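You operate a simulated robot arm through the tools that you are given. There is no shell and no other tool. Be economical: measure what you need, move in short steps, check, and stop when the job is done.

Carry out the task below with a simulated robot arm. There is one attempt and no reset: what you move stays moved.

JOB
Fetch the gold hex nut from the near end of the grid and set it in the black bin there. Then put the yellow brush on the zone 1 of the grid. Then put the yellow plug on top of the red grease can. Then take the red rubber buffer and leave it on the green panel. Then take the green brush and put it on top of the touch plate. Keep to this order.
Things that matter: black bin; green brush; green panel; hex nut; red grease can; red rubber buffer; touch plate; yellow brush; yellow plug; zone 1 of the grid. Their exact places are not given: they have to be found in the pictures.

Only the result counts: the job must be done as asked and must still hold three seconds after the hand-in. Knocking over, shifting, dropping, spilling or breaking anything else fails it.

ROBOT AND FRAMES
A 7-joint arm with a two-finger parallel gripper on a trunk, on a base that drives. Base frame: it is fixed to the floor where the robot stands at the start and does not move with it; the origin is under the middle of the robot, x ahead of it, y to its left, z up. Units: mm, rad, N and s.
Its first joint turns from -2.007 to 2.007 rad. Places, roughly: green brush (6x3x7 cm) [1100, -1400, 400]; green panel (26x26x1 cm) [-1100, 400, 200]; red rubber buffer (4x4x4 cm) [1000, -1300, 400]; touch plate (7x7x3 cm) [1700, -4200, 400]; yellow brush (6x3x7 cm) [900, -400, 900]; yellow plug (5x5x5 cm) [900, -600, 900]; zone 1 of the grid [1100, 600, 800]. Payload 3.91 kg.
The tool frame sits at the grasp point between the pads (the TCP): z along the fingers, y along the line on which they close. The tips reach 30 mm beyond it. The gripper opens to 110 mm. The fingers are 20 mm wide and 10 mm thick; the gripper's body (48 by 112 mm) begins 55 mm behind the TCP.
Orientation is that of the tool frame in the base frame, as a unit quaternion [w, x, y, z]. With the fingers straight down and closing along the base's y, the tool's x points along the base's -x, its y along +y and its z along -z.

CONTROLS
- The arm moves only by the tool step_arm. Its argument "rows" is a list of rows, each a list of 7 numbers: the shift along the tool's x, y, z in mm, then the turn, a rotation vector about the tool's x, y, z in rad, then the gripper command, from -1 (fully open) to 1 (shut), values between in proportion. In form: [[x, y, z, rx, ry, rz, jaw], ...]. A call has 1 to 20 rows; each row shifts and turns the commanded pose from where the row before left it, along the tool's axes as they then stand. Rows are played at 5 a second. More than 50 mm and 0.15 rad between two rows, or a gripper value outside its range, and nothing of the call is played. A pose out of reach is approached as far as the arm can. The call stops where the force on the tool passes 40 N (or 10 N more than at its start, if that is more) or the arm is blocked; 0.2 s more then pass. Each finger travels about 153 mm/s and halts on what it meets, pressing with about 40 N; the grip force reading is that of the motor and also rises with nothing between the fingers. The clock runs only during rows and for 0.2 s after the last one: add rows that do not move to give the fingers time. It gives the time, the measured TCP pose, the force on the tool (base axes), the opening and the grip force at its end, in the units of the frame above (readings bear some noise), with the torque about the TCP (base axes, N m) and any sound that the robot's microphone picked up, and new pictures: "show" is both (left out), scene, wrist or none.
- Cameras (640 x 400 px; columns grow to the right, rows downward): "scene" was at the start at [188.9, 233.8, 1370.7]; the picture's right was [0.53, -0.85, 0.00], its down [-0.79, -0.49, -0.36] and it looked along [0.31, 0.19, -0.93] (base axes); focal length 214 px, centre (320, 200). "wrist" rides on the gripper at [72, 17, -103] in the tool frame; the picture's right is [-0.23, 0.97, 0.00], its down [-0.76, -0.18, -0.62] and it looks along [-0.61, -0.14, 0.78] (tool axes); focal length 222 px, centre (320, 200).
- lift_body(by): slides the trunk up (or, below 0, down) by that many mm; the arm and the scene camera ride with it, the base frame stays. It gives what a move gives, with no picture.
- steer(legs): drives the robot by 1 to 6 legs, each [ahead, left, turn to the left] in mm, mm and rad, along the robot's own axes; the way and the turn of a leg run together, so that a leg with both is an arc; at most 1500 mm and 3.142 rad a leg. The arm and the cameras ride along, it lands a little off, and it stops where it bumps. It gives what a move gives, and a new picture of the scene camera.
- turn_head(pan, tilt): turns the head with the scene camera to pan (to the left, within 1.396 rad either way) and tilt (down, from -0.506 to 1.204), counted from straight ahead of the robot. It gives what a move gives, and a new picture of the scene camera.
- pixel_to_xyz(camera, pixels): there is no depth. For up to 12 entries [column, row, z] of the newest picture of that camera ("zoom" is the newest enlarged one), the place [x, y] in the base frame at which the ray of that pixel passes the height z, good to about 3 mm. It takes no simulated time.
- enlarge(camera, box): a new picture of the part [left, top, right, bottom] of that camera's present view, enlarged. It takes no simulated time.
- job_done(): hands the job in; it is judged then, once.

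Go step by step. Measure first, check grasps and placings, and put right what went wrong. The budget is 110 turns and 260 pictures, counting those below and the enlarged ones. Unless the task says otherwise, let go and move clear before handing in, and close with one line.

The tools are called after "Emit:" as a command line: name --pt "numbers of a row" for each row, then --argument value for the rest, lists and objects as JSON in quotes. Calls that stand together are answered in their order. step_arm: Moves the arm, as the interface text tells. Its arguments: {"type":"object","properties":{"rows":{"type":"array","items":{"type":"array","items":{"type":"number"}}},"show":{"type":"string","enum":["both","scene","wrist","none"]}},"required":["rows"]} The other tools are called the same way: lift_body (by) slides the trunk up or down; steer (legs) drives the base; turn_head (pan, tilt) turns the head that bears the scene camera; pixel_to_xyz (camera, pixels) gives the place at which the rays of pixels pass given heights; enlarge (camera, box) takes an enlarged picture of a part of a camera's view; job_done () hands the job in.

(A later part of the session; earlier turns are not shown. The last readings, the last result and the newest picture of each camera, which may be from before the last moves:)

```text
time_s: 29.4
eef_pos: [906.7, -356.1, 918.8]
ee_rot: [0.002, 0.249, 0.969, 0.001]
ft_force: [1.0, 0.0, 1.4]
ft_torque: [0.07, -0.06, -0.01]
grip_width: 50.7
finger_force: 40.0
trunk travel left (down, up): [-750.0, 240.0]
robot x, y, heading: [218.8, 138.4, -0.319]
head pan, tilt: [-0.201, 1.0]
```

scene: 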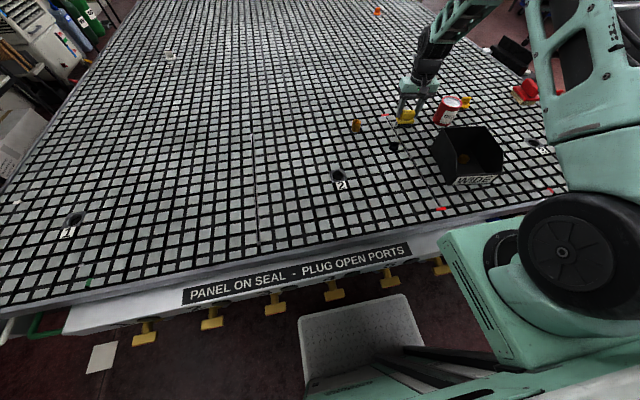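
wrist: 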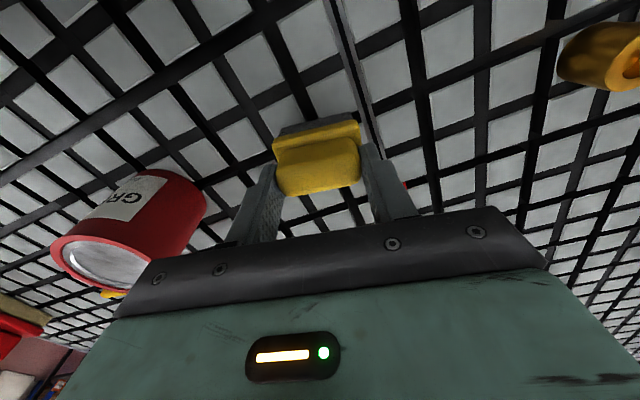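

Gripped at 50.7 mm. Lifting 200 mm, and checking where the white card on the floor and the zone line are before driving left.

Emit:
step_arm --pt "0 0 -20 0 0 0 1" --pt "0 0 -40 0 0 0 1" --pt "0 0 -40 0 0 0 1" --pt "0 0 -40 0 0 0 1" --pt "0 0 -40 0 0 0 1" --pt "0 0 -20 0 0 0 1"

Emit:
pixel_to_xyz --camera "scene" --pixels '[[86, 373, 0], [119, 345, 0], [112, 371, 0], [260, 242, 849], [252, 137, 849], [75, 218, 849], [300, 320, 200], [300, 320, 300]]'

```text
time_s: 30.8
eef_pos: [905.6, -357.1, 1116.2]
ee_rot: [0.001, 0.249, 0.969, 0.0]
ft_force: [1.0, -1.3, -1.1]
ft_torque: [0.0, -0.01, -0.03]
grip_width: 50.6
finger_force: 40.2
trunk travel left (down, up): [-750.0, 240.0]
robot x, y, heading: [215.5, 139.5, -0.319]
head pan, tilt: [-0.201, 1.0]
```

scene: 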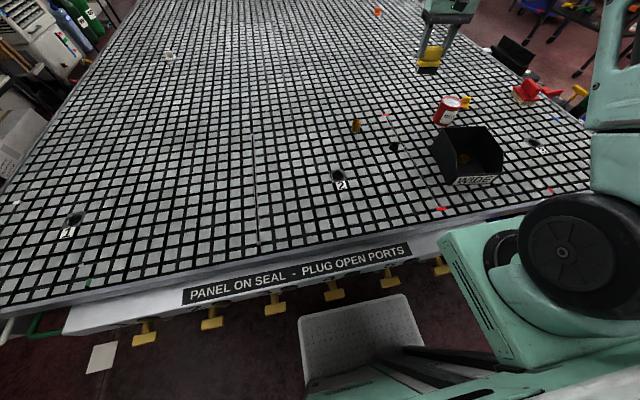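
wrist: 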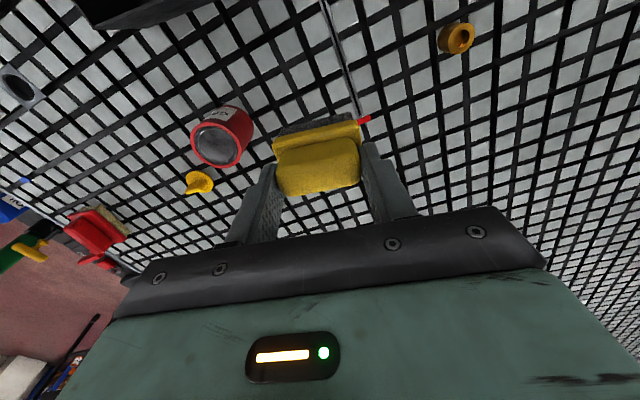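

```text
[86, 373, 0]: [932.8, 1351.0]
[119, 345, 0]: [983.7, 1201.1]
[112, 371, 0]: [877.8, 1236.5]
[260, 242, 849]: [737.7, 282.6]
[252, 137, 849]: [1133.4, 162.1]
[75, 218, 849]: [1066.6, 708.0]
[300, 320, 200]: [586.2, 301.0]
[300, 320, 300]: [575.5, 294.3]
```

The card is at t≈1480, far enough. I'll drive left 350 mm, undo the yaw, and swing the arm left/back toward zone 1.

Emit:
steer --legs '[[0, 350, 0]]'

Emit:
step_arm --pt "0 0 0 0 0 -0.09 1" --pt "0 0 0 0 0 -0.09 1" --pt "12 40 0 0 0 0 1" --pt "12 40 0 0 0 0 1" --pt "12 40 0 0 0 0 1" --pt "12 40 0 0 0 0 1" --pt "12 40 0 0 0 0 1" --pt "12 40 0 0 0 0 1" --pt "12 40 0 0 0 0 1" --pt "12 40 0 0 0 0 1" --pt "12 40 0 0 0 0 1" --pt "12 40 0 0 0 0 1"

```text
time_s: 33.0
eef_pos: [1018.2, -22.9, 1115.8]
ee_rot: [0.002, 0.247, 0.969, -0.001]
ft_force: [0.0, 1.2, -0.9]
ft_torque: [0.05, 0.01, -0.01]
grip_width: 51.1
finger_force: 39.9
trunk travel left (down, up): [-750.0, 240.0]
robot x, y, heading: [327.0, 473.7, -0.32]
head pan, tilt: [-0.201, 1.0]
```

scene: 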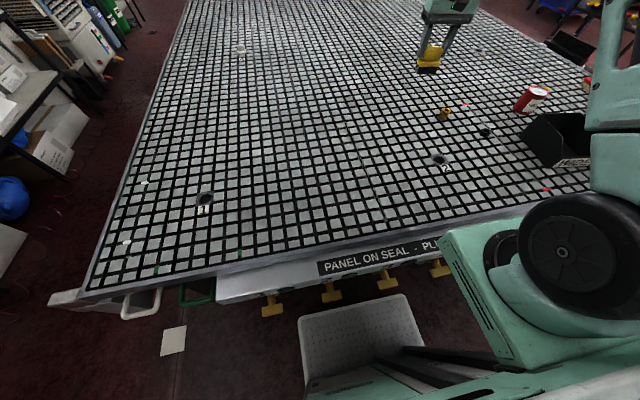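

```text
time_s: 35.6
eef_pos: [1027.4, 394.8, 1115.2]
ee_rot: [0.002, 0.159, 0.987, 0.0]
ft_force: [0.4, 0.2, -0.7]
ft_torque: [0.04, 0.01, 0.0]
grip_width: 50.7
finger_force: 39.9
trunk travel left (down, up): [-750.0, 240.0]
robot x, y, heading: [327.3, 470.9, -0.322]
head pan, tilt: [-0.201, 1.0]
```

scene: 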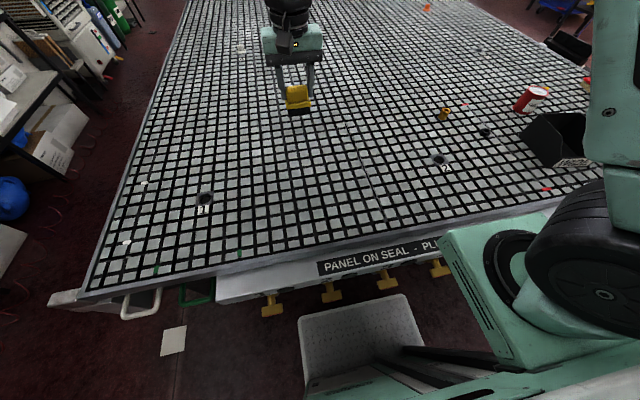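
wrist: 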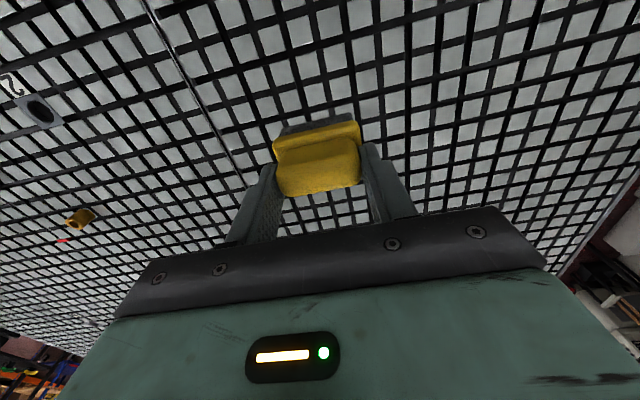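

Before lowering I want to understand the coloured ticks around zone 1; zooming there.

Emit:
enlarge --camera "scene" --box '[80, 120, 320, 300]'

Emit:
enlarge --camera "scene" --box '[320, 80, 600, 270]'

```text
2.22 times, centred on (200, 210) of scene
```

zoom: 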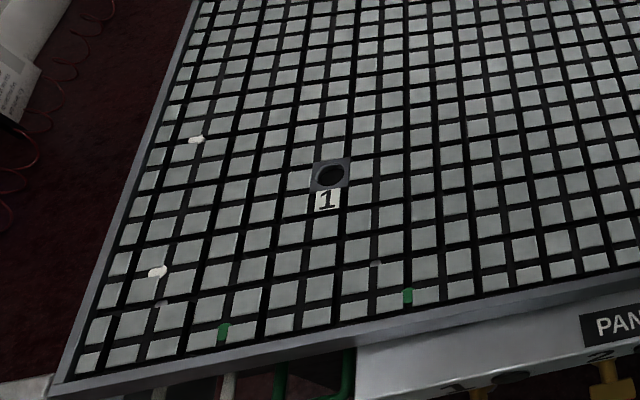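

```text
2.11 times, centred on (460, 175) of scene
```

zoom: 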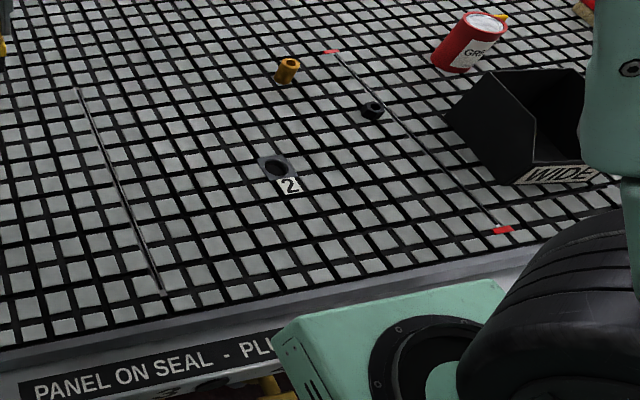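

Zone 1 lies left of the seal strip, around port 1. I'll shift 60 mm further left and lower the brush to ~2 mm above the grid.

Emit:
step_arm --pt "0 30 20 0 0 0 1" --pt "0 30 30 0 0 0 1" --pt "0 0 40 0 0 0 1" --pt "0 0 40 0 0 0 1" --pt "0 0 40 0 0 0 1" --pt "0 0 18 0 0 0 1" --pt "0 0 4 0 0 0 1" --pt "0 0 2 0 0 0 1" --pt "0 0 1.5 0 0 0 1"

```text
time_s: 37.6
eef_pos: [1047.0, 452.6, 920.3]
ee_rot: [0.003, 0.159, 0.987, -0.001]
ft_force: [0.0, -0.1, -0.7]
ft_torque: [-0.02, 0.02, 0.01]
grip_width: 50.7
finger_force: 40.6
trunk travel left (down, up): [-750.0, 240.0]
robot x, y, heading: [324.5, 470.9, -0.32]
head pan, tilt: [-0.201, 1.0]
```

scene: 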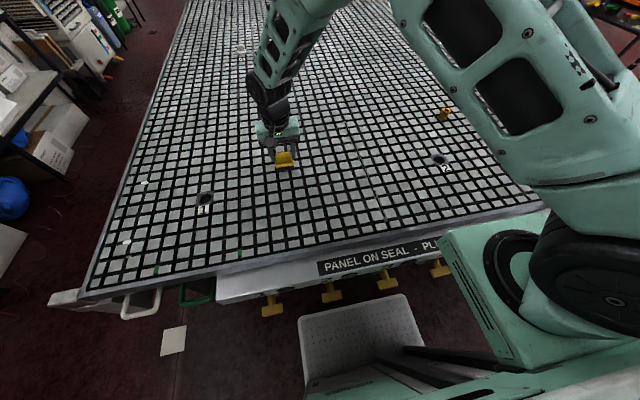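
wrist: 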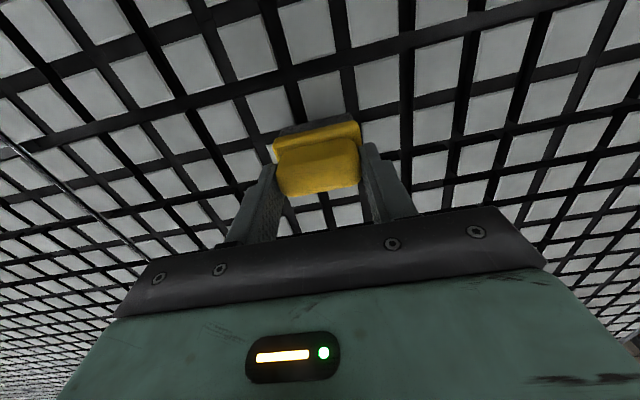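

No contact yet; creeping down by small steps.

Emit:
step_arm --pt "0 0 1 0 0 0 1" --pt "0 0 1 0 0 0 1" --pt "0 0 1 0 0 0 1" --show "none"

```text
time_s: 38.5
eef_pos: [1047.6, 451.8, 918.1]
ee_rot: [0.004, 0.159, 0.987, 0.0]
ft_force: [-7.7, -1.3, 24.8]
ft_torque: [-0.05, 0.62, 0.04]
grip_width: 50.8
finger_force: 39.9
trunk travel left (down, up): [-750.0, 240.0]
robot x, y, heading: [326.4, 467.0, -0.32]
head pan, tilt: [-0.201, 1.0]
```

Contact (25 N up): the brush is on the grid. Opening and rising.

Emit:
step_arm --pt "0 0 -1 0 0 0 1" --pt "0 0 0 0 0 0 -0.3" --pt "0 0 0 0 0 0 -0.5" --pt "0 0 -10 0 0 0 -0.5" --pt "0 0 -40 0 0 0 -0.5" --pt "0 0 -40 0 0 0 -0.5" --pt "0 0 -40 0 0 0 -1" --pt "0 0 -40 0 0 0 -1" --pt "0 0 -30 0 0 0 -1"

```text
time_s: 40.5
eef_pos: [1046.8, 452.2, 1116.8]
ee_rot: [0.003, 0.159, 0.987, 0.0]
ft_force: [1.0, 0.0, -0.2]
ft_torque: [0.0, -0.02, -0.02]
grip_width: 110.3
finger_force: 0.0
trunk travel left (down, up): [-750.0, 240.0]
robot x, y, heading: [326.4, 472.8, -0.321]
head pan, tilt: [-0.201, 1.0]
```

scene: 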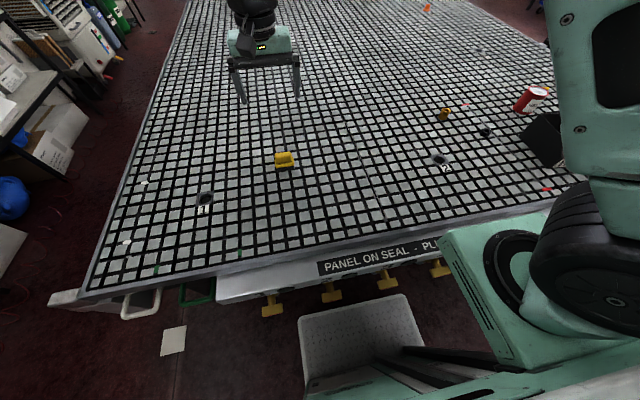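
wrist: 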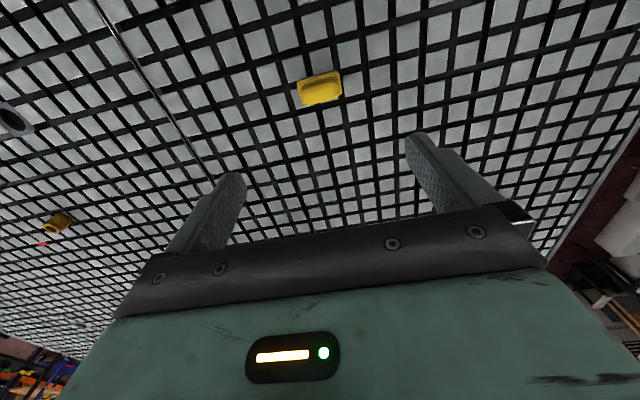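

The yellow brush stands in zone 1. Next the plug; I'll check the route along the table to the right first.

Emit:
turn_head --pan -0.9 --tilt 0.9

```text
time_s: 41.5
eef_pos: [1048.0, 452.9, 1117.2]
ee_rot: [0.003, 0.159, 0.987, 0.0]
ft_force: [0.8, 0.1, 0.5]
ft_torque: [0.0, 0.0, 0.0]
grip_width: 110.0
finger_force: 0.1
trunk travel left (down, up): [-750.0, 240.0]
robot x, y, heading: [329.4, 472.5, -0.317]
head pan, tilt: [-0.901, 0.901]
```

scene: 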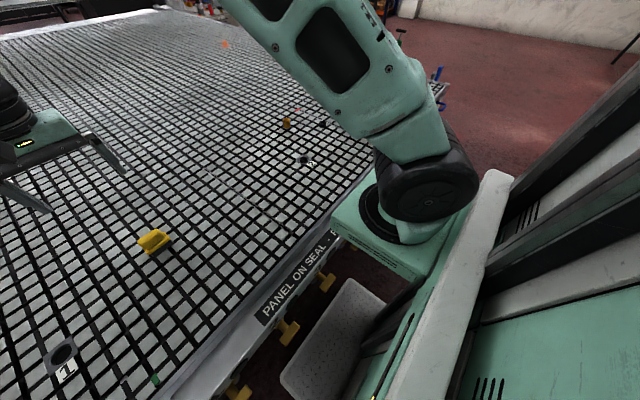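

The arm blocks the view; I'll drive right in two stages, looking between.

Emit:
steer --legs '[[0, -400, 0]]'

Emit:
turn_head --pan -0.5 --tilt 1.1

```text
time_s: 44.0
eef_pos: [924.4, 81.2, 1117.1]
ee_rot: [0.003, 0.156, 0.988, 0.0]
ft_force: [0.1, 0.3, 1.5]
ft_torque: [-0.01, -0.02, -0.01]
grip_width: 110.2
finger_force: 0.0
trunk travel left (down, up): [-750.0, 240.0]
robot x, y, heading: [208.2, 95.7, -0.317]
head pan, tilt: [-0.901, 0.901]
```

scene: 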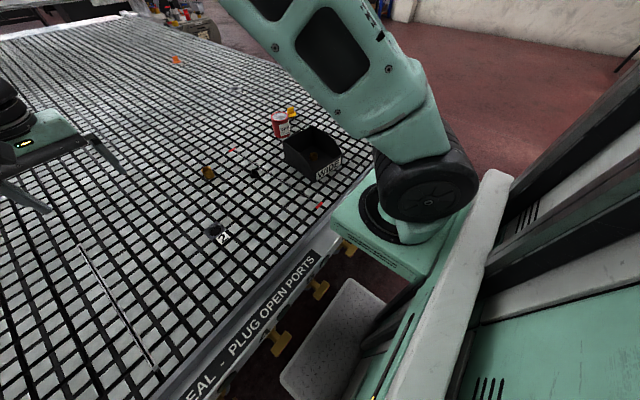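

```text
time_s: 44.9
eef_pos: [924.8, 82.2, 1116.9]
ee_rot: [0.002, 0.156, 0.988, -0.001]
ft_force: [0.0, -0.2, -0.8]
ft_torque: [0.02, -0.05, 0.01]
grip_width: 110.1
finger_force: 0.0
trunk travel left (down, up): [-750.0, 240.0]
robot x, y, heading: [206.1, 94.0, -0.316]
head pan, tilt: [-0.499, 1.1]
```

scene: 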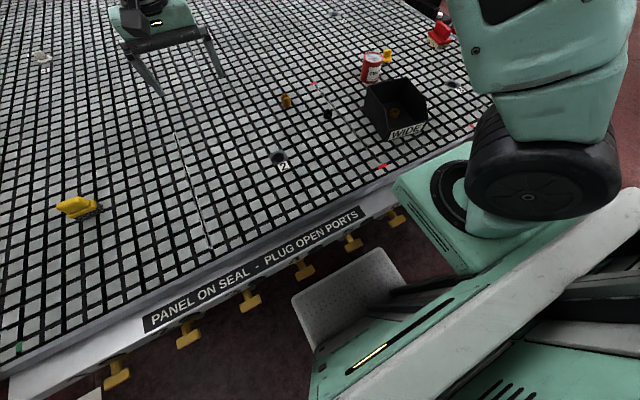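

The base stays below the gauge and clear of the table edge, so continuing right 430 mm.

Emit:
steer --legs '[[0, -430, 0]]'

Emit:
turn_head --pan 0.1 --tilt 0.9

```text
time_s: 47.5
eef_pos: [793.5, -324.2, 1117.0]
ee_rot: [0.003, 0.158, 0.987, 0.0]
ft_force: [-0.1, 0.3, 0.9]
ft_torque: [0.0, 0.0, 0.0]
grip_width: 110.2
finger_force: 0.0
trunk travel left (down, up): [-750.0, 240.0]
robot x, y, heading: [73.8, -307.0, -0.315]
head pan, tilt: [-0.499, 1.1]
```

scene: 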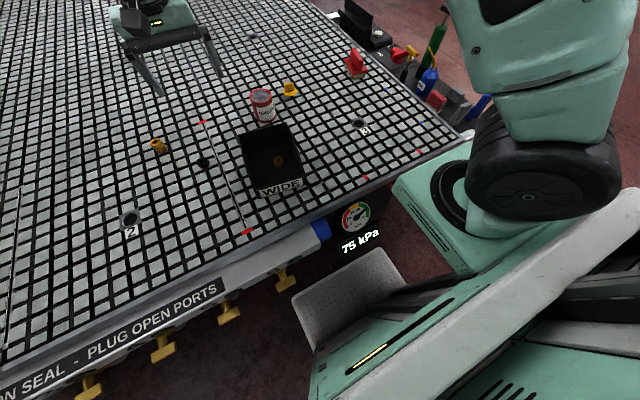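

```text
time_s: 48.5
eef_pos: [793.6, -324.1, 1116.1]
ee_rot: [0.003, 0.158, 0.987, -0.001]
ft_force: [0.8, -0.5, -0.6]
ft_torque: [0.03, 0.04, -0.02]
grip_width: 109.8
finger_force: 0.2
trunk travel left (down, up): [-750.0, 240.0]
robot x, y, heading: [71.9, -306.9, -0.312]
head pan, tilt: [0.099, 0.901]
```

scene: 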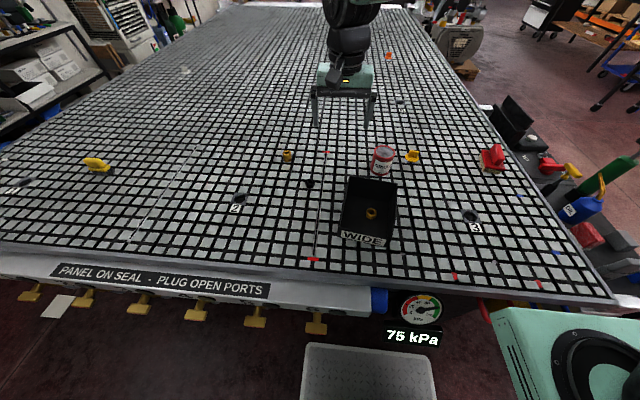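

Now the plug is in clear view at (413,156) right of the can (382,160). Measuring it.

Emit:
enlarge --camera "scene" --box '[360, 130, 440, 180]'

Emit:
pixel_to_xyz --camera "scene" --pixels '[[413, 160, 849], [413, 155, 870], [413, 151, 890], [382, 172, 849], [383, 154, 940], [383, 154, 950]]'

Emit:
enlarge --camera "scene" --box '[440, 60, 640, 260]'

```text
8.00 times, centred on (400, 155) of scene
```

zoom: 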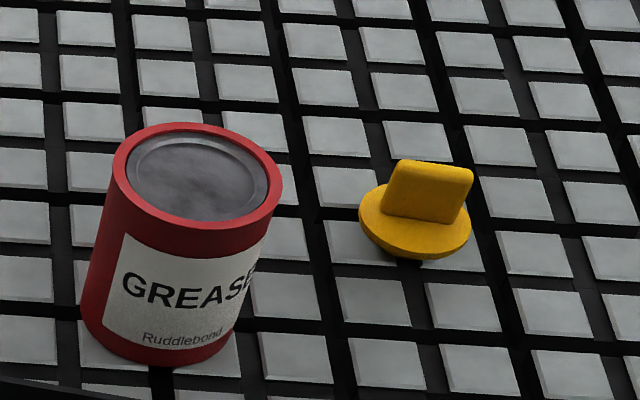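

```text
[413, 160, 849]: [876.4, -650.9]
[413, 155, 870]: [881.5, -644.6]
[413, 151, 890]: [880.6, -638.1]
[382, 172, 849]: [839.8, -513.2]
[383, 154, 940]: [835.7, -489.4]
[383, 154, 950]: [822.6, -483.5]
```

```text
2.00 times, centred on (540, 160) of scene
```

zoom: 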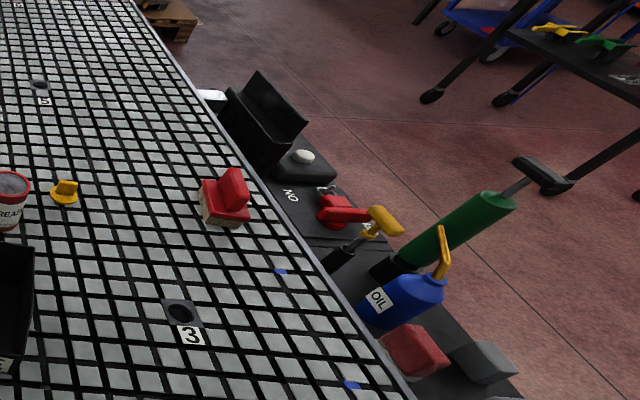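

Plug: flange ~50 mm with an upright tab, at ≈(879,−645). Moving over it for a wrist look.

Emit:
step_arm --pt "-23 -34 5 0 0 0 -1" --pt "-23 -34 5 0 0 0 -1" --pt "-23 -34 5 0 0 0 -1" --pt "-23 -34 5 0 0 0 -1" --pt "-23 -35 5 0 0 0 -1" --pt "-23 -35 5 0 0 0 -1" --pt "-23 -35 5 0 0 0 -1" --pt "-22 -35 5 0 0 0 -1" --pt "0 0 0 0 0 0 -1"

Emit:
enlarge --camera "wrist" --box '[200, 20, 440, 170]'

```text
time_s: 50.5
eef_pos: [882.9, -643.0, 1077.0]
ee_rot: [0.003, 0.158, 0.988, 0.0]
ft_force: [0.1, -0.3, -0.5]
ft_torque: [0.02, -0.05, 0.02]
grip_width: 110.0
finger_force: 0.1
trunk travel left (down, up): [-750.0, 240.0]
robot x, y, heading: [74.2, -310.7, -0.318]
head pan, tilt: [0.099, 0.901]
```

scene: 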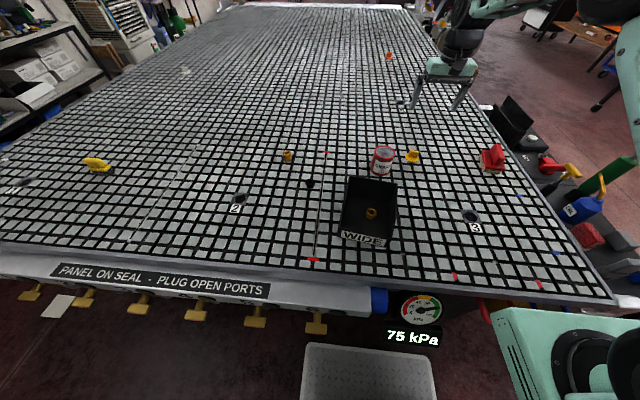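
wrist: 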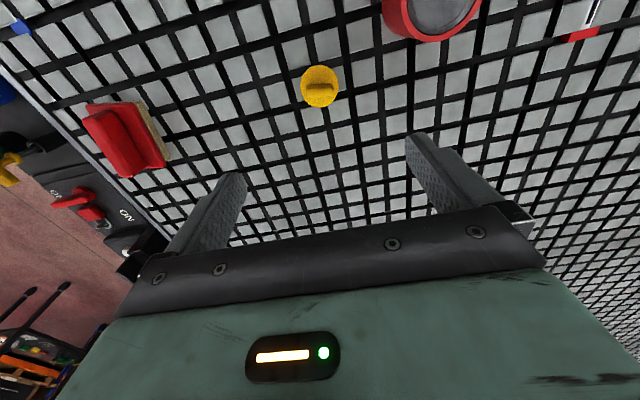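

```text
2.67 times, centred on (320, 95) of wrist
```

zoom: 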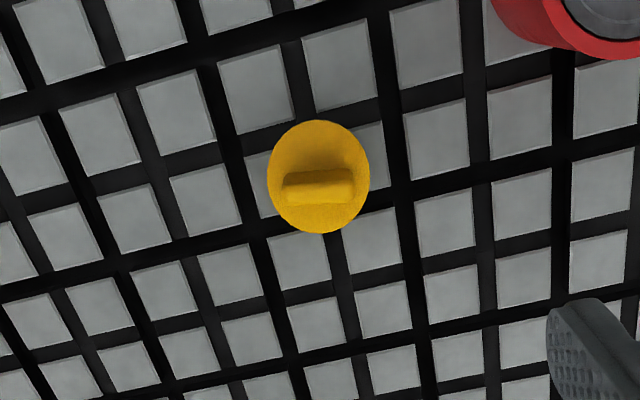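

Tab top is at zoom (320,185), its long axis nearly along tool y (slight yaw). Measuring.

Emit:
pixel_to_xyz --camera "zoom" --pixels '[[290, 207, 895], [352, 200, 895], [286, 176, 895], [350, 170, 895], [319, 188, 895], [319, 178, 860], [268, 185, 855], [370, 170, 855]]'

Emit:
pixel_to_xyz --camera "scene" --pixels '[[413.7, 150.3, 895], [413.7, 150.3, 885], [412, 159, 849], [411.8, 161, 855]]'

```text
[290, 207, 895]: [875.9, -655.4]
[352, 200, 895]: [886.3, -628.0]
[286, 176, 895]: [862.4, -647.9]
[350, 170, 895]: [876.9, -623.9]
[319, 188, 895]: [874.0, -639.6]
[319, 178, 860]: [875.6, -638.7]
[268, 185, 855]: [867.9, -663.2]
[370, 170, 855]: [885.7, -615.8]
```

```text
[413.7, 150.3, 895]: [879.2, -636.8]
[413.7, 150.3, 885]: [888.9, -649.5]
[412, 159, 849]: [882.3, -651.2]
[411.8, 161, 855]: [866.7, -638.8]
```

Plug centre ≈(875,−640), yaw ≈+0.1. Aligning and descending partway for a check.

Emit:
step_arm --pt "8 0 30 0 0 0.1 -1" --pt "0 0 40 0 0 0 -1" --pt "0 0 40 0 0 0 -0.4" --pt "0 0 20 0 0 0 -0.4" --pt "0 0 0 0 0 0 -0.4" --show "wrist"

Emit:
enlarge --camera "wrist" --box '[200, 70, 440, 220]'

Emit:
pixel_to_xyz --camera "zoom" --pixels '[[320, 200, 895], [320, 200, 880]]'

```text
time_s: 51.7
eef_pos: [873.6, -640.6, 947.5]
ee_rot: [0.002, 0.207, 0.978, -0.001]
ft_force: [-0.9, -1.0, 1.1]
ft_torque: [0.05, 0.01, 0.0]
grip_width: 77.1
finger_force: 0.0
trunk travel left (down, up): [-750.0, 240.0]
robot x, y, heading: [73.0, -312.0, -0.322]
head pan, tilt: [0.099, 0.901]
```

wrist: 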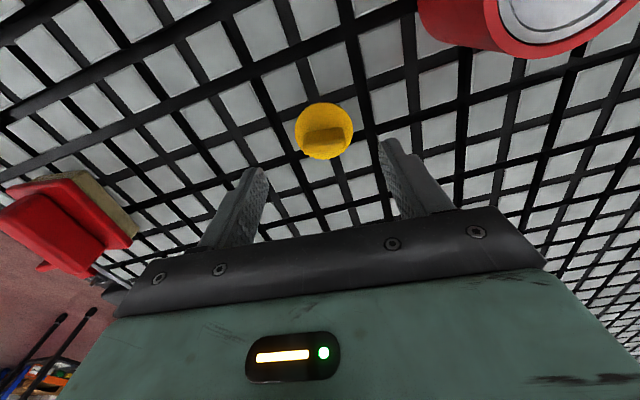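

```text
2.67 times, centred on (320, 145) of wrist
```

zoom: 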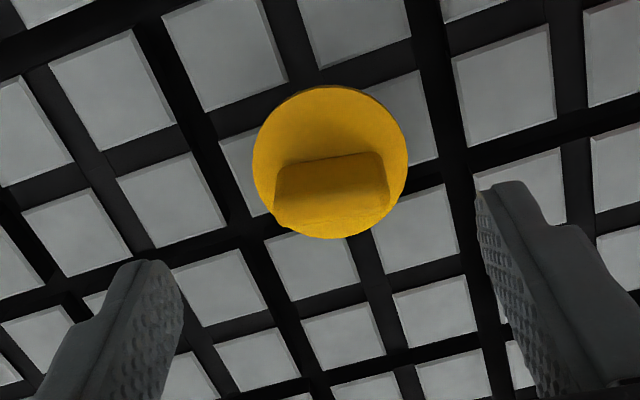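

```text
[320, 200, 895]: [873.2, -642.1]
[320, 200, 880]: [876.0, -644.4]
```

Well centred. Descending 50 mm and closing on the tab.

Emit:
step_arm --pt "0 0 20 0 0 0 -0.4" --pt "0 0 20 0 0 0 -0.4" --pt "0 0 9 0 0 0 -0.4" --pt "0 0 0 0 0 0 0.2" --pt "0 0 0 0 0 0 1" --pt "0 0 0 0 0 0 1" --pt "0 0 0 0 0 0 1" --show "wrist"

```text
time_s: 53.3
eef_pos: [873.3, -642.4, 898.4]
ee_rot: [0.003, 0.207, 0.978, -0.001]
ft_force: [0.2, 0.9, 1.0]
ft_torque: [0.09, -0.05, -0.02]
grip_width: 32.8
finger_force: 39.4
trunk travel left (down, up): [-750.0, 240.0]
robot x, y, heading: [71.8, -306.6, -0.32]
head pan, tilt: [0.099, 0.901]
```

wrist: 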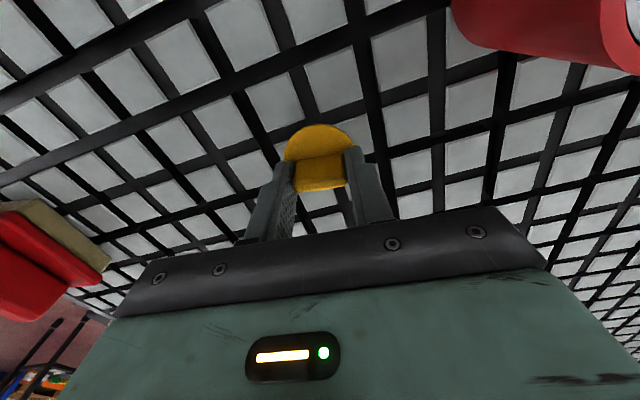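

Tab gripped (32.8 mm). Lifting 160 mm to view the can for placing.

Emit:
step_arm --pt "0 0 -20 0 0 0 1" --pt "0 0 -40 0 0 0 1" --pt "0 0 -40 0 0 0 1" --pt "0 0 -40 0 0 -0.1 1" --pt "8 40 -20 0 0 0 1" --pt "8 40 0 0 0 0 1" --pt "0 0 0 0 0 0 1"

Emit:
enlarge --camera "wrist" --box '[280, 0, 480, 125]'

```text
time_s: 54.9
eef_pos: [884.9, -562.2, 1057.6]
ee_rot: [0.002, 0.157, 0.988, -0.001]
ft_force: [0.7, -0.3, -0.9]
ft_torque: [-0.02, 0.01, 0.0]
grip_width: 33.1
finger_force: 39.7
trunk travel left (down, up): [-750.0, 240.0]
robot x, y, heading: [72.7, -308.2, -0.315]
head pan, tilt: [0.099, 0.901]
```

scene: 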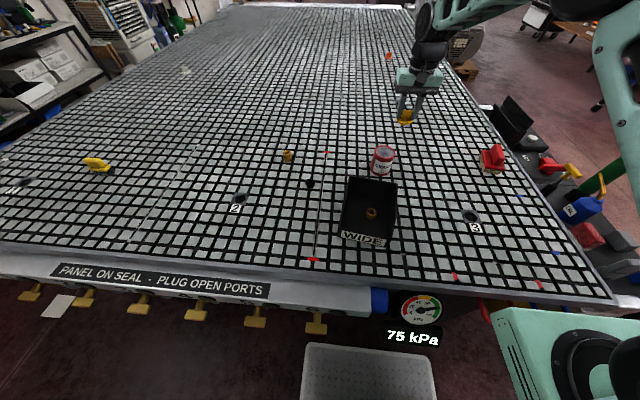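
wrist: 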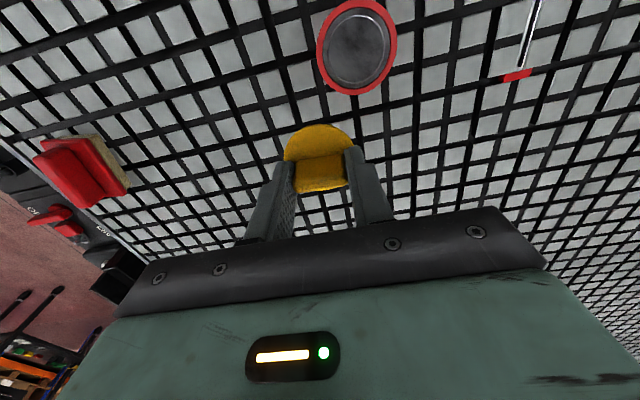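

```text
3.20 times, centred on (380, 62) of wrist
```

zoom: 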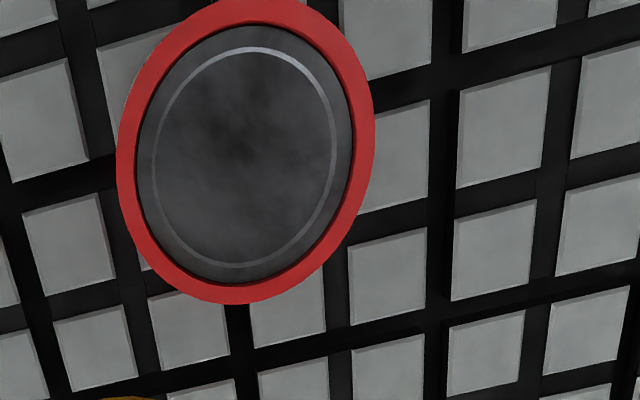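

Lid centre at zoom (245,153). Triangulating the lid's height with the scene camera.

Emit:
pixel_to_xyz --camera "zoom" --pixels '[[245, 153, 930], [245, 153, 940], [245, 153, 950], [118, 165, 940], [375, 135, 940], [245, 303, 940], [246, 0, 940], [137, 165, 940], [352, 140, 940]]'

Emit:
enlarge --camera "scene" --box '[360, 135, 408, 165]'

```text
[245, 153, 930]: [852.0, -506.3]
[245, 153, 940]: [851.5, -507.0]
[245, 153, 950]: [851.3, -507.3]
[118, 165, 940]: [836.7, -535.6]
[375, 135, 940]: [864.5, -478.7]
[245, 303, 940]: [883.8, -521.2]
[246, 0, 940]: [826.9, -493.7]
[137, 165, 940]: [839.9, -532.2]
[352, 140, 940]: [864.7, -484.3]
```

```text
13.33 times, centred on (384, 150) of scene
```

zoom: 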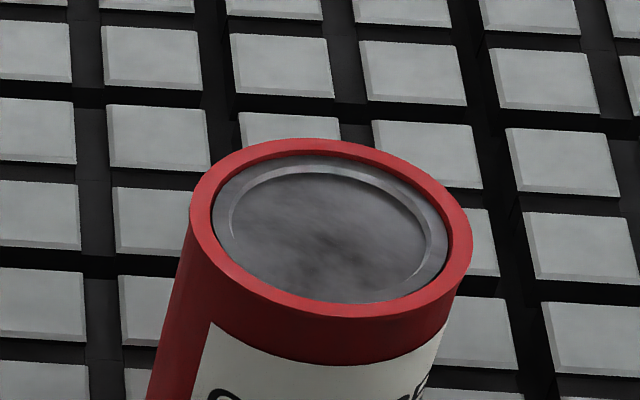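

Emit:
pixel_to_xyz --camera "zoom" --pixels '[[330, 228, 920], [330, 228, 930], [330, 228, 940], [330, 228, 950], [330, 230, 935]]'

```text
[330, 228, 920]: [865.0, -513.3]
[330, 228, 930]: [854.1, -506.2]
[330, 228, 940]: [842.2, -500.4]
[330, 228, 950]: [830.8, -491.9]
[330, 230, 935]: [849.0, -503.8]
```

Lid top z≈932, centre ≈(852,−506). Moving the plug over it and hovering ~15 mm above.

Emit:
step_arm --pt "26 22 0 0 0 0 1" --pt "25 21 0 0 0 0 1" --pt "0 0 30 0 0 0 1" --pt "0 0 28 0 0 0 1" --pt "0 0 0 0 0 0 1"

Emit:
enlarge --camera "wrist" --box '[220, 70, 420, 195]'

Emit:
enlarge --camera "scene" --box '[344, 115, 424, 185]'

```text
time_s: 56.1
eef_pos: [847.6, -503.8, 999.3]
ee_rot: [0.002, 0.157, 0.988, 0.001]
ft_force: [-0.3, 0.1, -0.1]
ft_torque: [0.01, -0.01, 0.02]
grip_width: 33.2
finger_force: 39.7
trunk travel left (down, up): [-750.0, 240.0]
robot x, y, heading: [76.3, -308.9, -0.315]
head pan, tilt: [0.099, 0.901]
```

scene: 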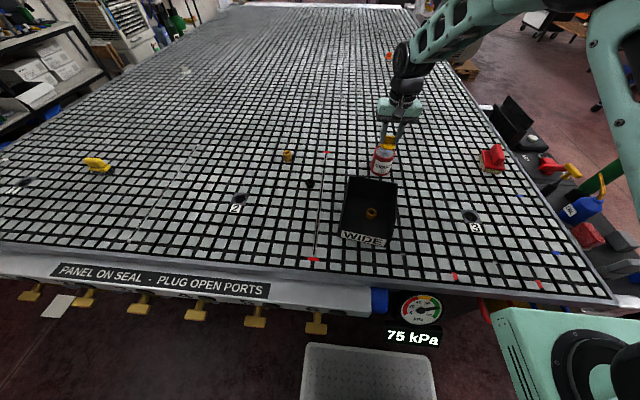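
wrist: 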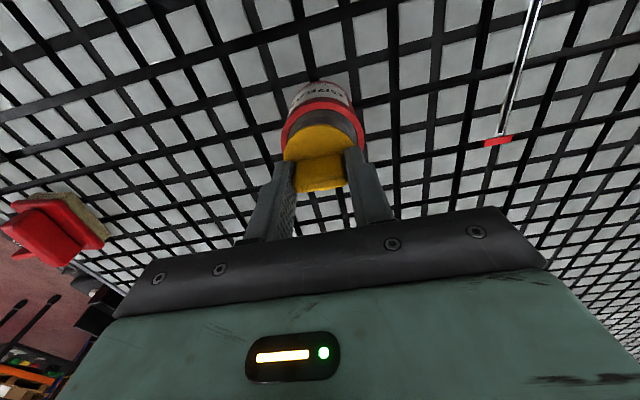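

```text
3.20 times, centred on (320, 132) of wrist
```

zoom: 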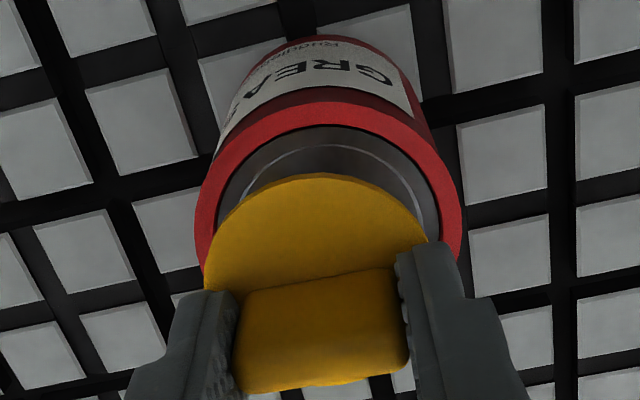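

```text
5.71 times, centred on (384, 150) of scene
```

zoom: 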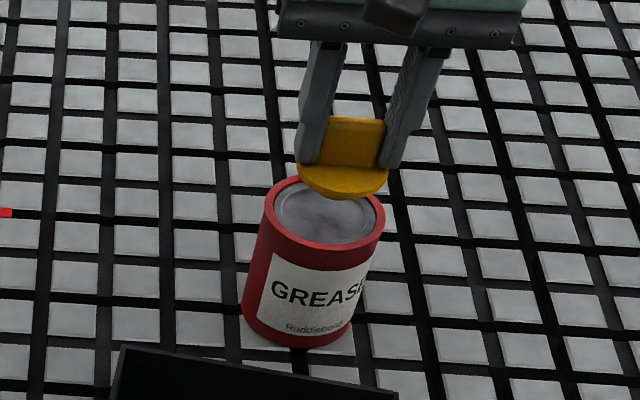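

Comparing plug flange edges (z≈958) with can rim edges (z≈932).

Emit:
enlarge --camera "wrist" --box '[260, 80, 380, 200]'

Emit:
pixel_to_xyz --camera "wrist" --pixels '[[318, 124.5, 952], [284, 154, 960], [354, 145, 960], [319, 98, 932], [281, 144, 932], [364, 136, 932]]'

```text
3.33 times, centred on (320, 140) of wrist
```

zoom: 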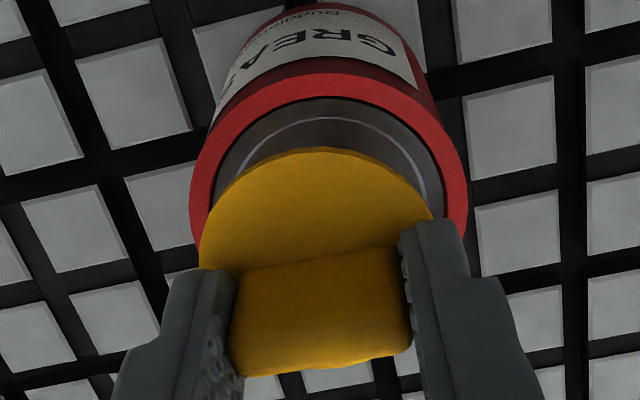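

```text
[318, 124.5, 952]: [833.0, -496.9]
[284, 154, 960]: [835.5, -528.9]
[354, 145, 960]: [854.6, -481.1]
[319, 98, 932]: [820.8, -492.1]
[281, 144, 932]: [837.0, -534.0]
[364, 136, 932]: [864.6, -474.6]
```

Aligned within ~2 mm. Lowering in small steps until contact.

Emit:
step_arm --pt "-1.5 0 8 0 0 0 1" --pt "0 0 5 0 0 0 1" --pt "0 0 1.5 0 0 0 1" --pt "0 0 1.5 0 0 0 1" --pt "0 0 1 0 0 0 1" --show "none"

```text
time_s: 57.3
eef_pos: [848.9, -503.3, 982.9]
ee_rot: [0.003, 0.158, 0.987, -0.001]
ft_force: [-0.5, -0.9, 0.6]
ft_torque: [-0.04, -0.01, -0.01]
grip_width: 32.9
finger_force: 40.1
trunk travel left (down, up): [-750.0, 240.0]
robot x, y, heading: [72.9, -310.4, -0.317]
head pan, tilt: [0.099, 0.901]
```

Emit:
step_arm --pt "0 0 1 0 0 0 1" --pt "0 0 1 0 0 0 1" --show "none"

Emit:
step_arm --pt "0 0 1 0 0 0 1" --pt "0 0 1 0 0 0 1" --show "none"

```text
time_s: 57.9
eef_pos: [850.4, -505.0, 981.1]
ee_rot: [0.002, 0.158, 0.987, 0.0]
ft_force: [0.2, 0.3, 0.1]
ft_torque: [-0.02, 0.0, 0.02]
grip_width: 32.9
finger_force: 39.9
trunk travel left (down, up): [-750.0, 240.0]
robot x, y, heading: [77.1, -307.5, -0.314]
head pan, tilt: [0.099, 0.901]
```

```text
time_s: 58.5
eef_pos: [850.3, -504.2, 978.5]
ee_rot: [0.003, 0.158, 0.987, -0.001]
ft_force: [0.4, -0.2, 0.4]
ft_torque: [0.02, -0.01, 0.04]
grip_width: 33.0
finger_force: 40.2
trunk travel left (down, up): [-750.0, 240.0]
robot x, y, heading: [69.6, -308.4, -0.318]
head pan, tilt: [0.099, 0.901]
```

Still no contact; looking before going lower.

Emit:
step_arm --pt "0 0 1 0 0 0 1" --pt "0 0 1 0 0 0 1" --show "none"

Emit:
enlarge --camera "scene" --box '[360, 125, 408, 165]'

Emit:
enlarge --camera "wrist" --box '[260, 90, 380, 165]'

```text
time_s: 59.1
eef_pos: [849.5, -503.9, 978.1]
ee_rot: [0.003, 0.158, 0.987, 0.0]
ft_force: [-1.4, -0.1, 11.5]
ft_torque: [-0.01, 0.08, 0.02]
grip_width: 32.9
finger_force: 39.7
trunk travel left (down, up): [-750.0, 240.0]
robot x, y, heading: [72.9, -310.3, -0.315]
head pan, tilt: [0.099, 0.901]
```

```text
10.00 times, centred on (384, 145) of scene
```

zoom: 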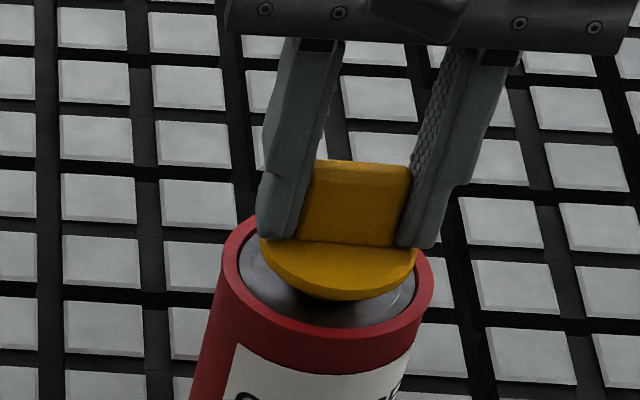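

```text
5.33 times, centred on (320, 128) of wrist
```

zoom: 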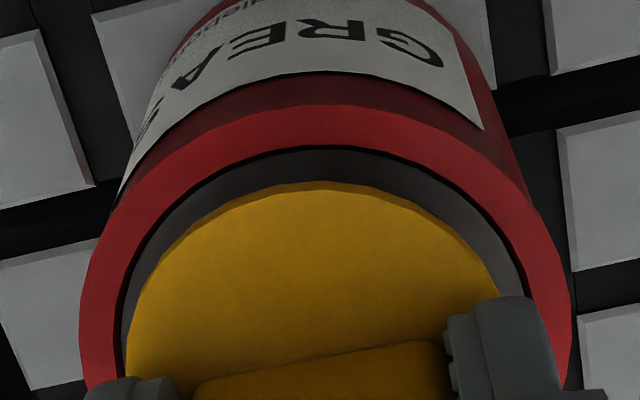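

Contact at z 978, but the near gap looks larger than the far one, so the flange may sit on the far rim. Nudging 2.5 mm toward the robot and re-lowering.

Emit:
step_arm --pt "0 0 -3 0 0 0 1" --pt "2.5 0 0 0 0 0 1" --pt "0 0 2 0 0 0 1" --pt "0 0 1 0 0 0 1" --pt "0 0 1 0 0 0 1" --show "none"

Emit:
enlarge --camera "scene" --box '[360, 125, 408, 165]'

Emit:
enlarge --camera "wrist" --box '[260, 90, 380, 165]'

```text
time_s: 60.3
eef_pos: [847.6, -502.9, 978.8]
ee_rot: [0.005, 0.157, 0.988, 0.001]
ft_force: [-4.7, 0.8, 21.9]
ft_torque: [0.07, 0.26, 0.04]
grip_width: 33.0
finger_force: 39.6
trunk travel left (down, up): [-750.0, 240.0]
robot x, y, heading: [73.3, -307.4, -0.316]
head pan, tilt: [0.099, 0.901]
```

```text
10.00 times, centred on (384, 145) of scene
```

zoom: 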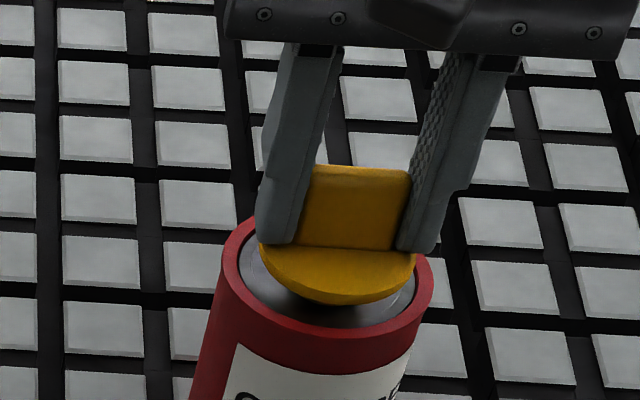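

```text
5.33 times, centred on (320, 128) of wrist
```

zoom: 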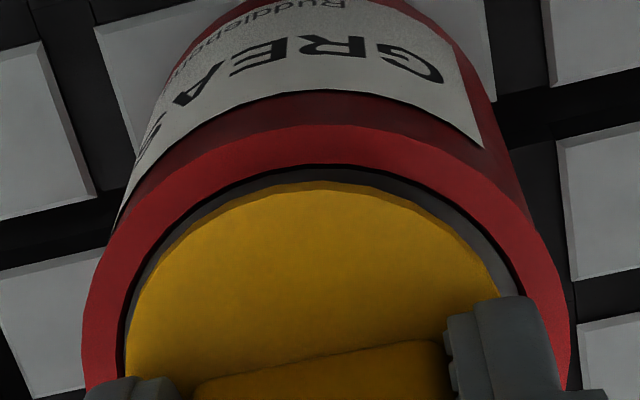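

Contact height is the same at both spots, so it is resting on the lid, well within the rim. Releasing gently and rising.

Emit:
step_arm --pt "-1 0 -1.2 0 0 0 1" --pt "0 0 0 0 0 0 0.3" --pt "0 0 0 0 0 0 0" --pt "0 0 -5 0 0 0 -0.1" --pt "0 0 -30 0 0 0 -0.1" --pt "0 0 -40 0 0 0 -0.1" --pt "0 0 -40 0 0 0 -0.5" --pt "0 0 0 0 0 0 -1"

Emit:
enlarge --camera "scene" --box '[344, 115, 424, 185]'

```text
time_s: 62.1
eef_pos: [847.7, -501.7, 1090.2]
ee_rot: [0.003, 0.157, 0.988, 0.0]
ft_force: [0.4, 0.6, 0.1]
ft_torque: [0.01, 0.01, 0.02]
grip_width: 109.9
finger_force: 0.0
trunk travel left (down, up): [-750.0, 240.0]
robot x, y, heading: [71.7, -308.4, -0.319]
head pan, tilt: [0.099, 0.901]
```

scene: 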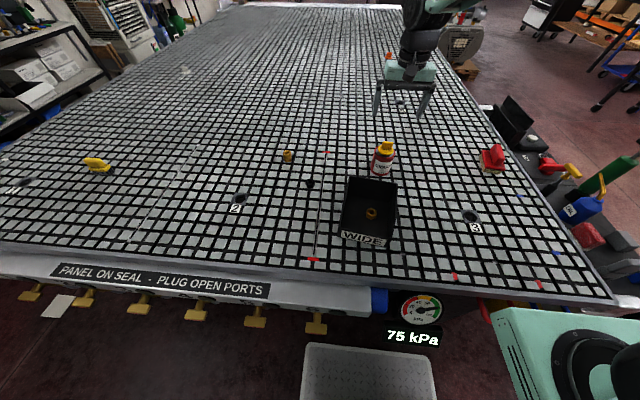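
wrist: 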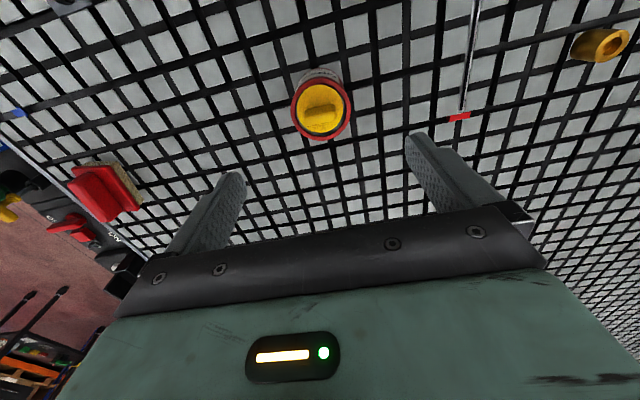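

```text
5.71 times, centred on (384, 150) of scene
```

zoom: 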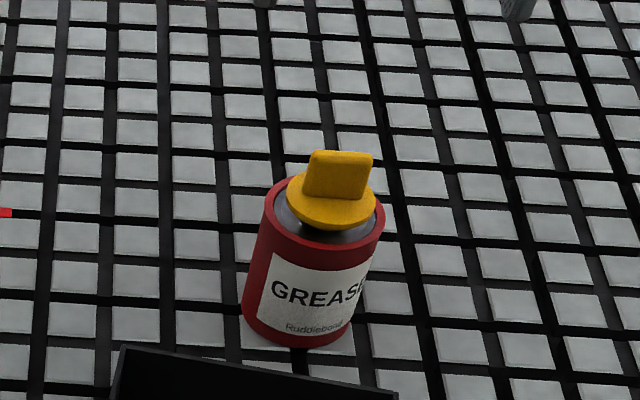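

The plug stands on the can. Now retract the arm and look to the right of the table for the buffer.

Emit:
step_arm --pt "35 0 0 0 0 0 -1" --pt "35 0 0 0 0 0 -1" --pt "35 0 0 0 0 0 -1" --pt "35 0 0 0 0 0 -1" --pt "35 0 0 0 0 0 -1" --pt "35 0 0 0 0 0 -1" --pt "35 0 0 0 0 0 -1" --show "none"

Emit:
turn_head --pan -0.55 --tilt 0.55

Emit:
enlarge --camera "scene" --box '[220, 80, 460, 230]'

```text
time_s: 63.7
eef_pos: [615.5, -427.0, 1092.0]
ee_rot: [0.003, 0.157, 0.988, 0.0]
ft_force: [-0.1, 1.1, -0.4]
ft_torque: [0.04, 0.0, 0.0]
grip_width: 110.2
finger_force: 0.1
trunk travel left (down, up): [-750.0, 240.0]
robot x, y, heading: [76.1, -312.4, -0.312]
head pan, tilt: [0.099, 0.901]
```

```text
time_s: 64.7
eef_pos: [615.9, -427.3, 1092.6]
ee_rot: [0.003, 0.158, 0.987, -0.001]
ft_force: [0.5, 0.2, -0.2]
ft_torque: [-0.04, 0.02, 0.0]
grip_width: 109.9
finger_force: 0.0
trunk travel left (down, up): [-750.0, 240.0]
robot x, y, heading: [75.1, -305.8, -0.317]
head pan, tilt: [-0.55, 0.55]
```

scene: 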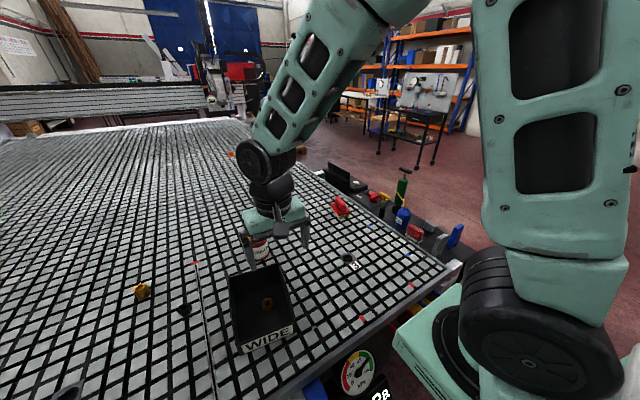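

```text
2.67 times, centred on (340, 155) of scene
```

zoom: 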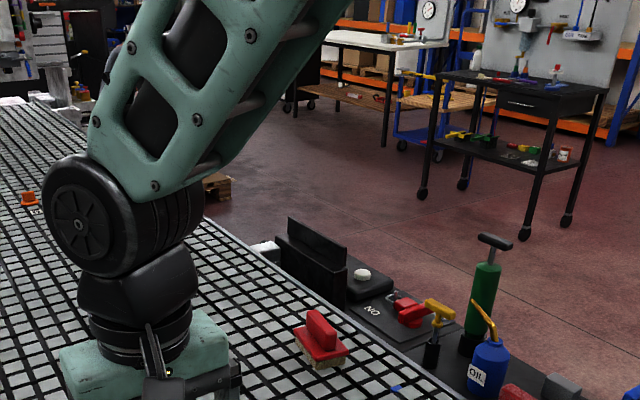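

Checking where the ledge items and the trolley shelf lie if at z≈400.

Emit:
pixel_to_xyz --camera "scene" --pixels '[[415, 232, 400], [356, 183, 400], [375, 195, 400], [438, 241, 400], [405, 140, 400], [440, 147, 400], [373, 197, 700]]'

Emit:
turn_head --pan -1.3 --tilt 0.6

```text
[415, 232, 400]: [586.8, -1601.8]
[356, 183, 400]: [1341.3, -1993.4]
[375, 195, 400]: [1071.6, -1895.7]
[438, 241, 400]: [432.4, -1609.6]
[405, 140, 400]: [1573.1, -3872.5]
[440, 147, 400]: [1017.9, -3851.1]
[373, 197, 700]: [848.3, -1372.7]
```

```text
time_s: 65.8
eef_pos: [614.8, -426.8, 1091.1]
ee_rot: [0.003, 0.157, 0.988, 0.0]
ft_force: [-0.1, -0.2, 0.3]
ft_torque: [0.02, 0.03, 0.04]
grip_width: 109.9
finger_force: 0.1
trunk travel left (down, up): [-750.0, 240.0]
robot x, y, heading: [74.0, -309.5, -0.317]
head pan, tilt: [-1.3, 0.6]
```

scene: 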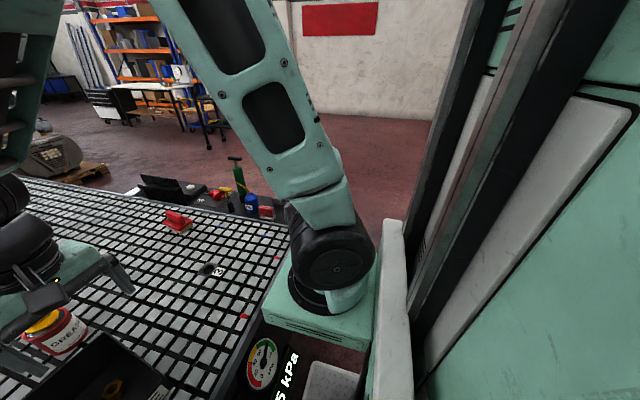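

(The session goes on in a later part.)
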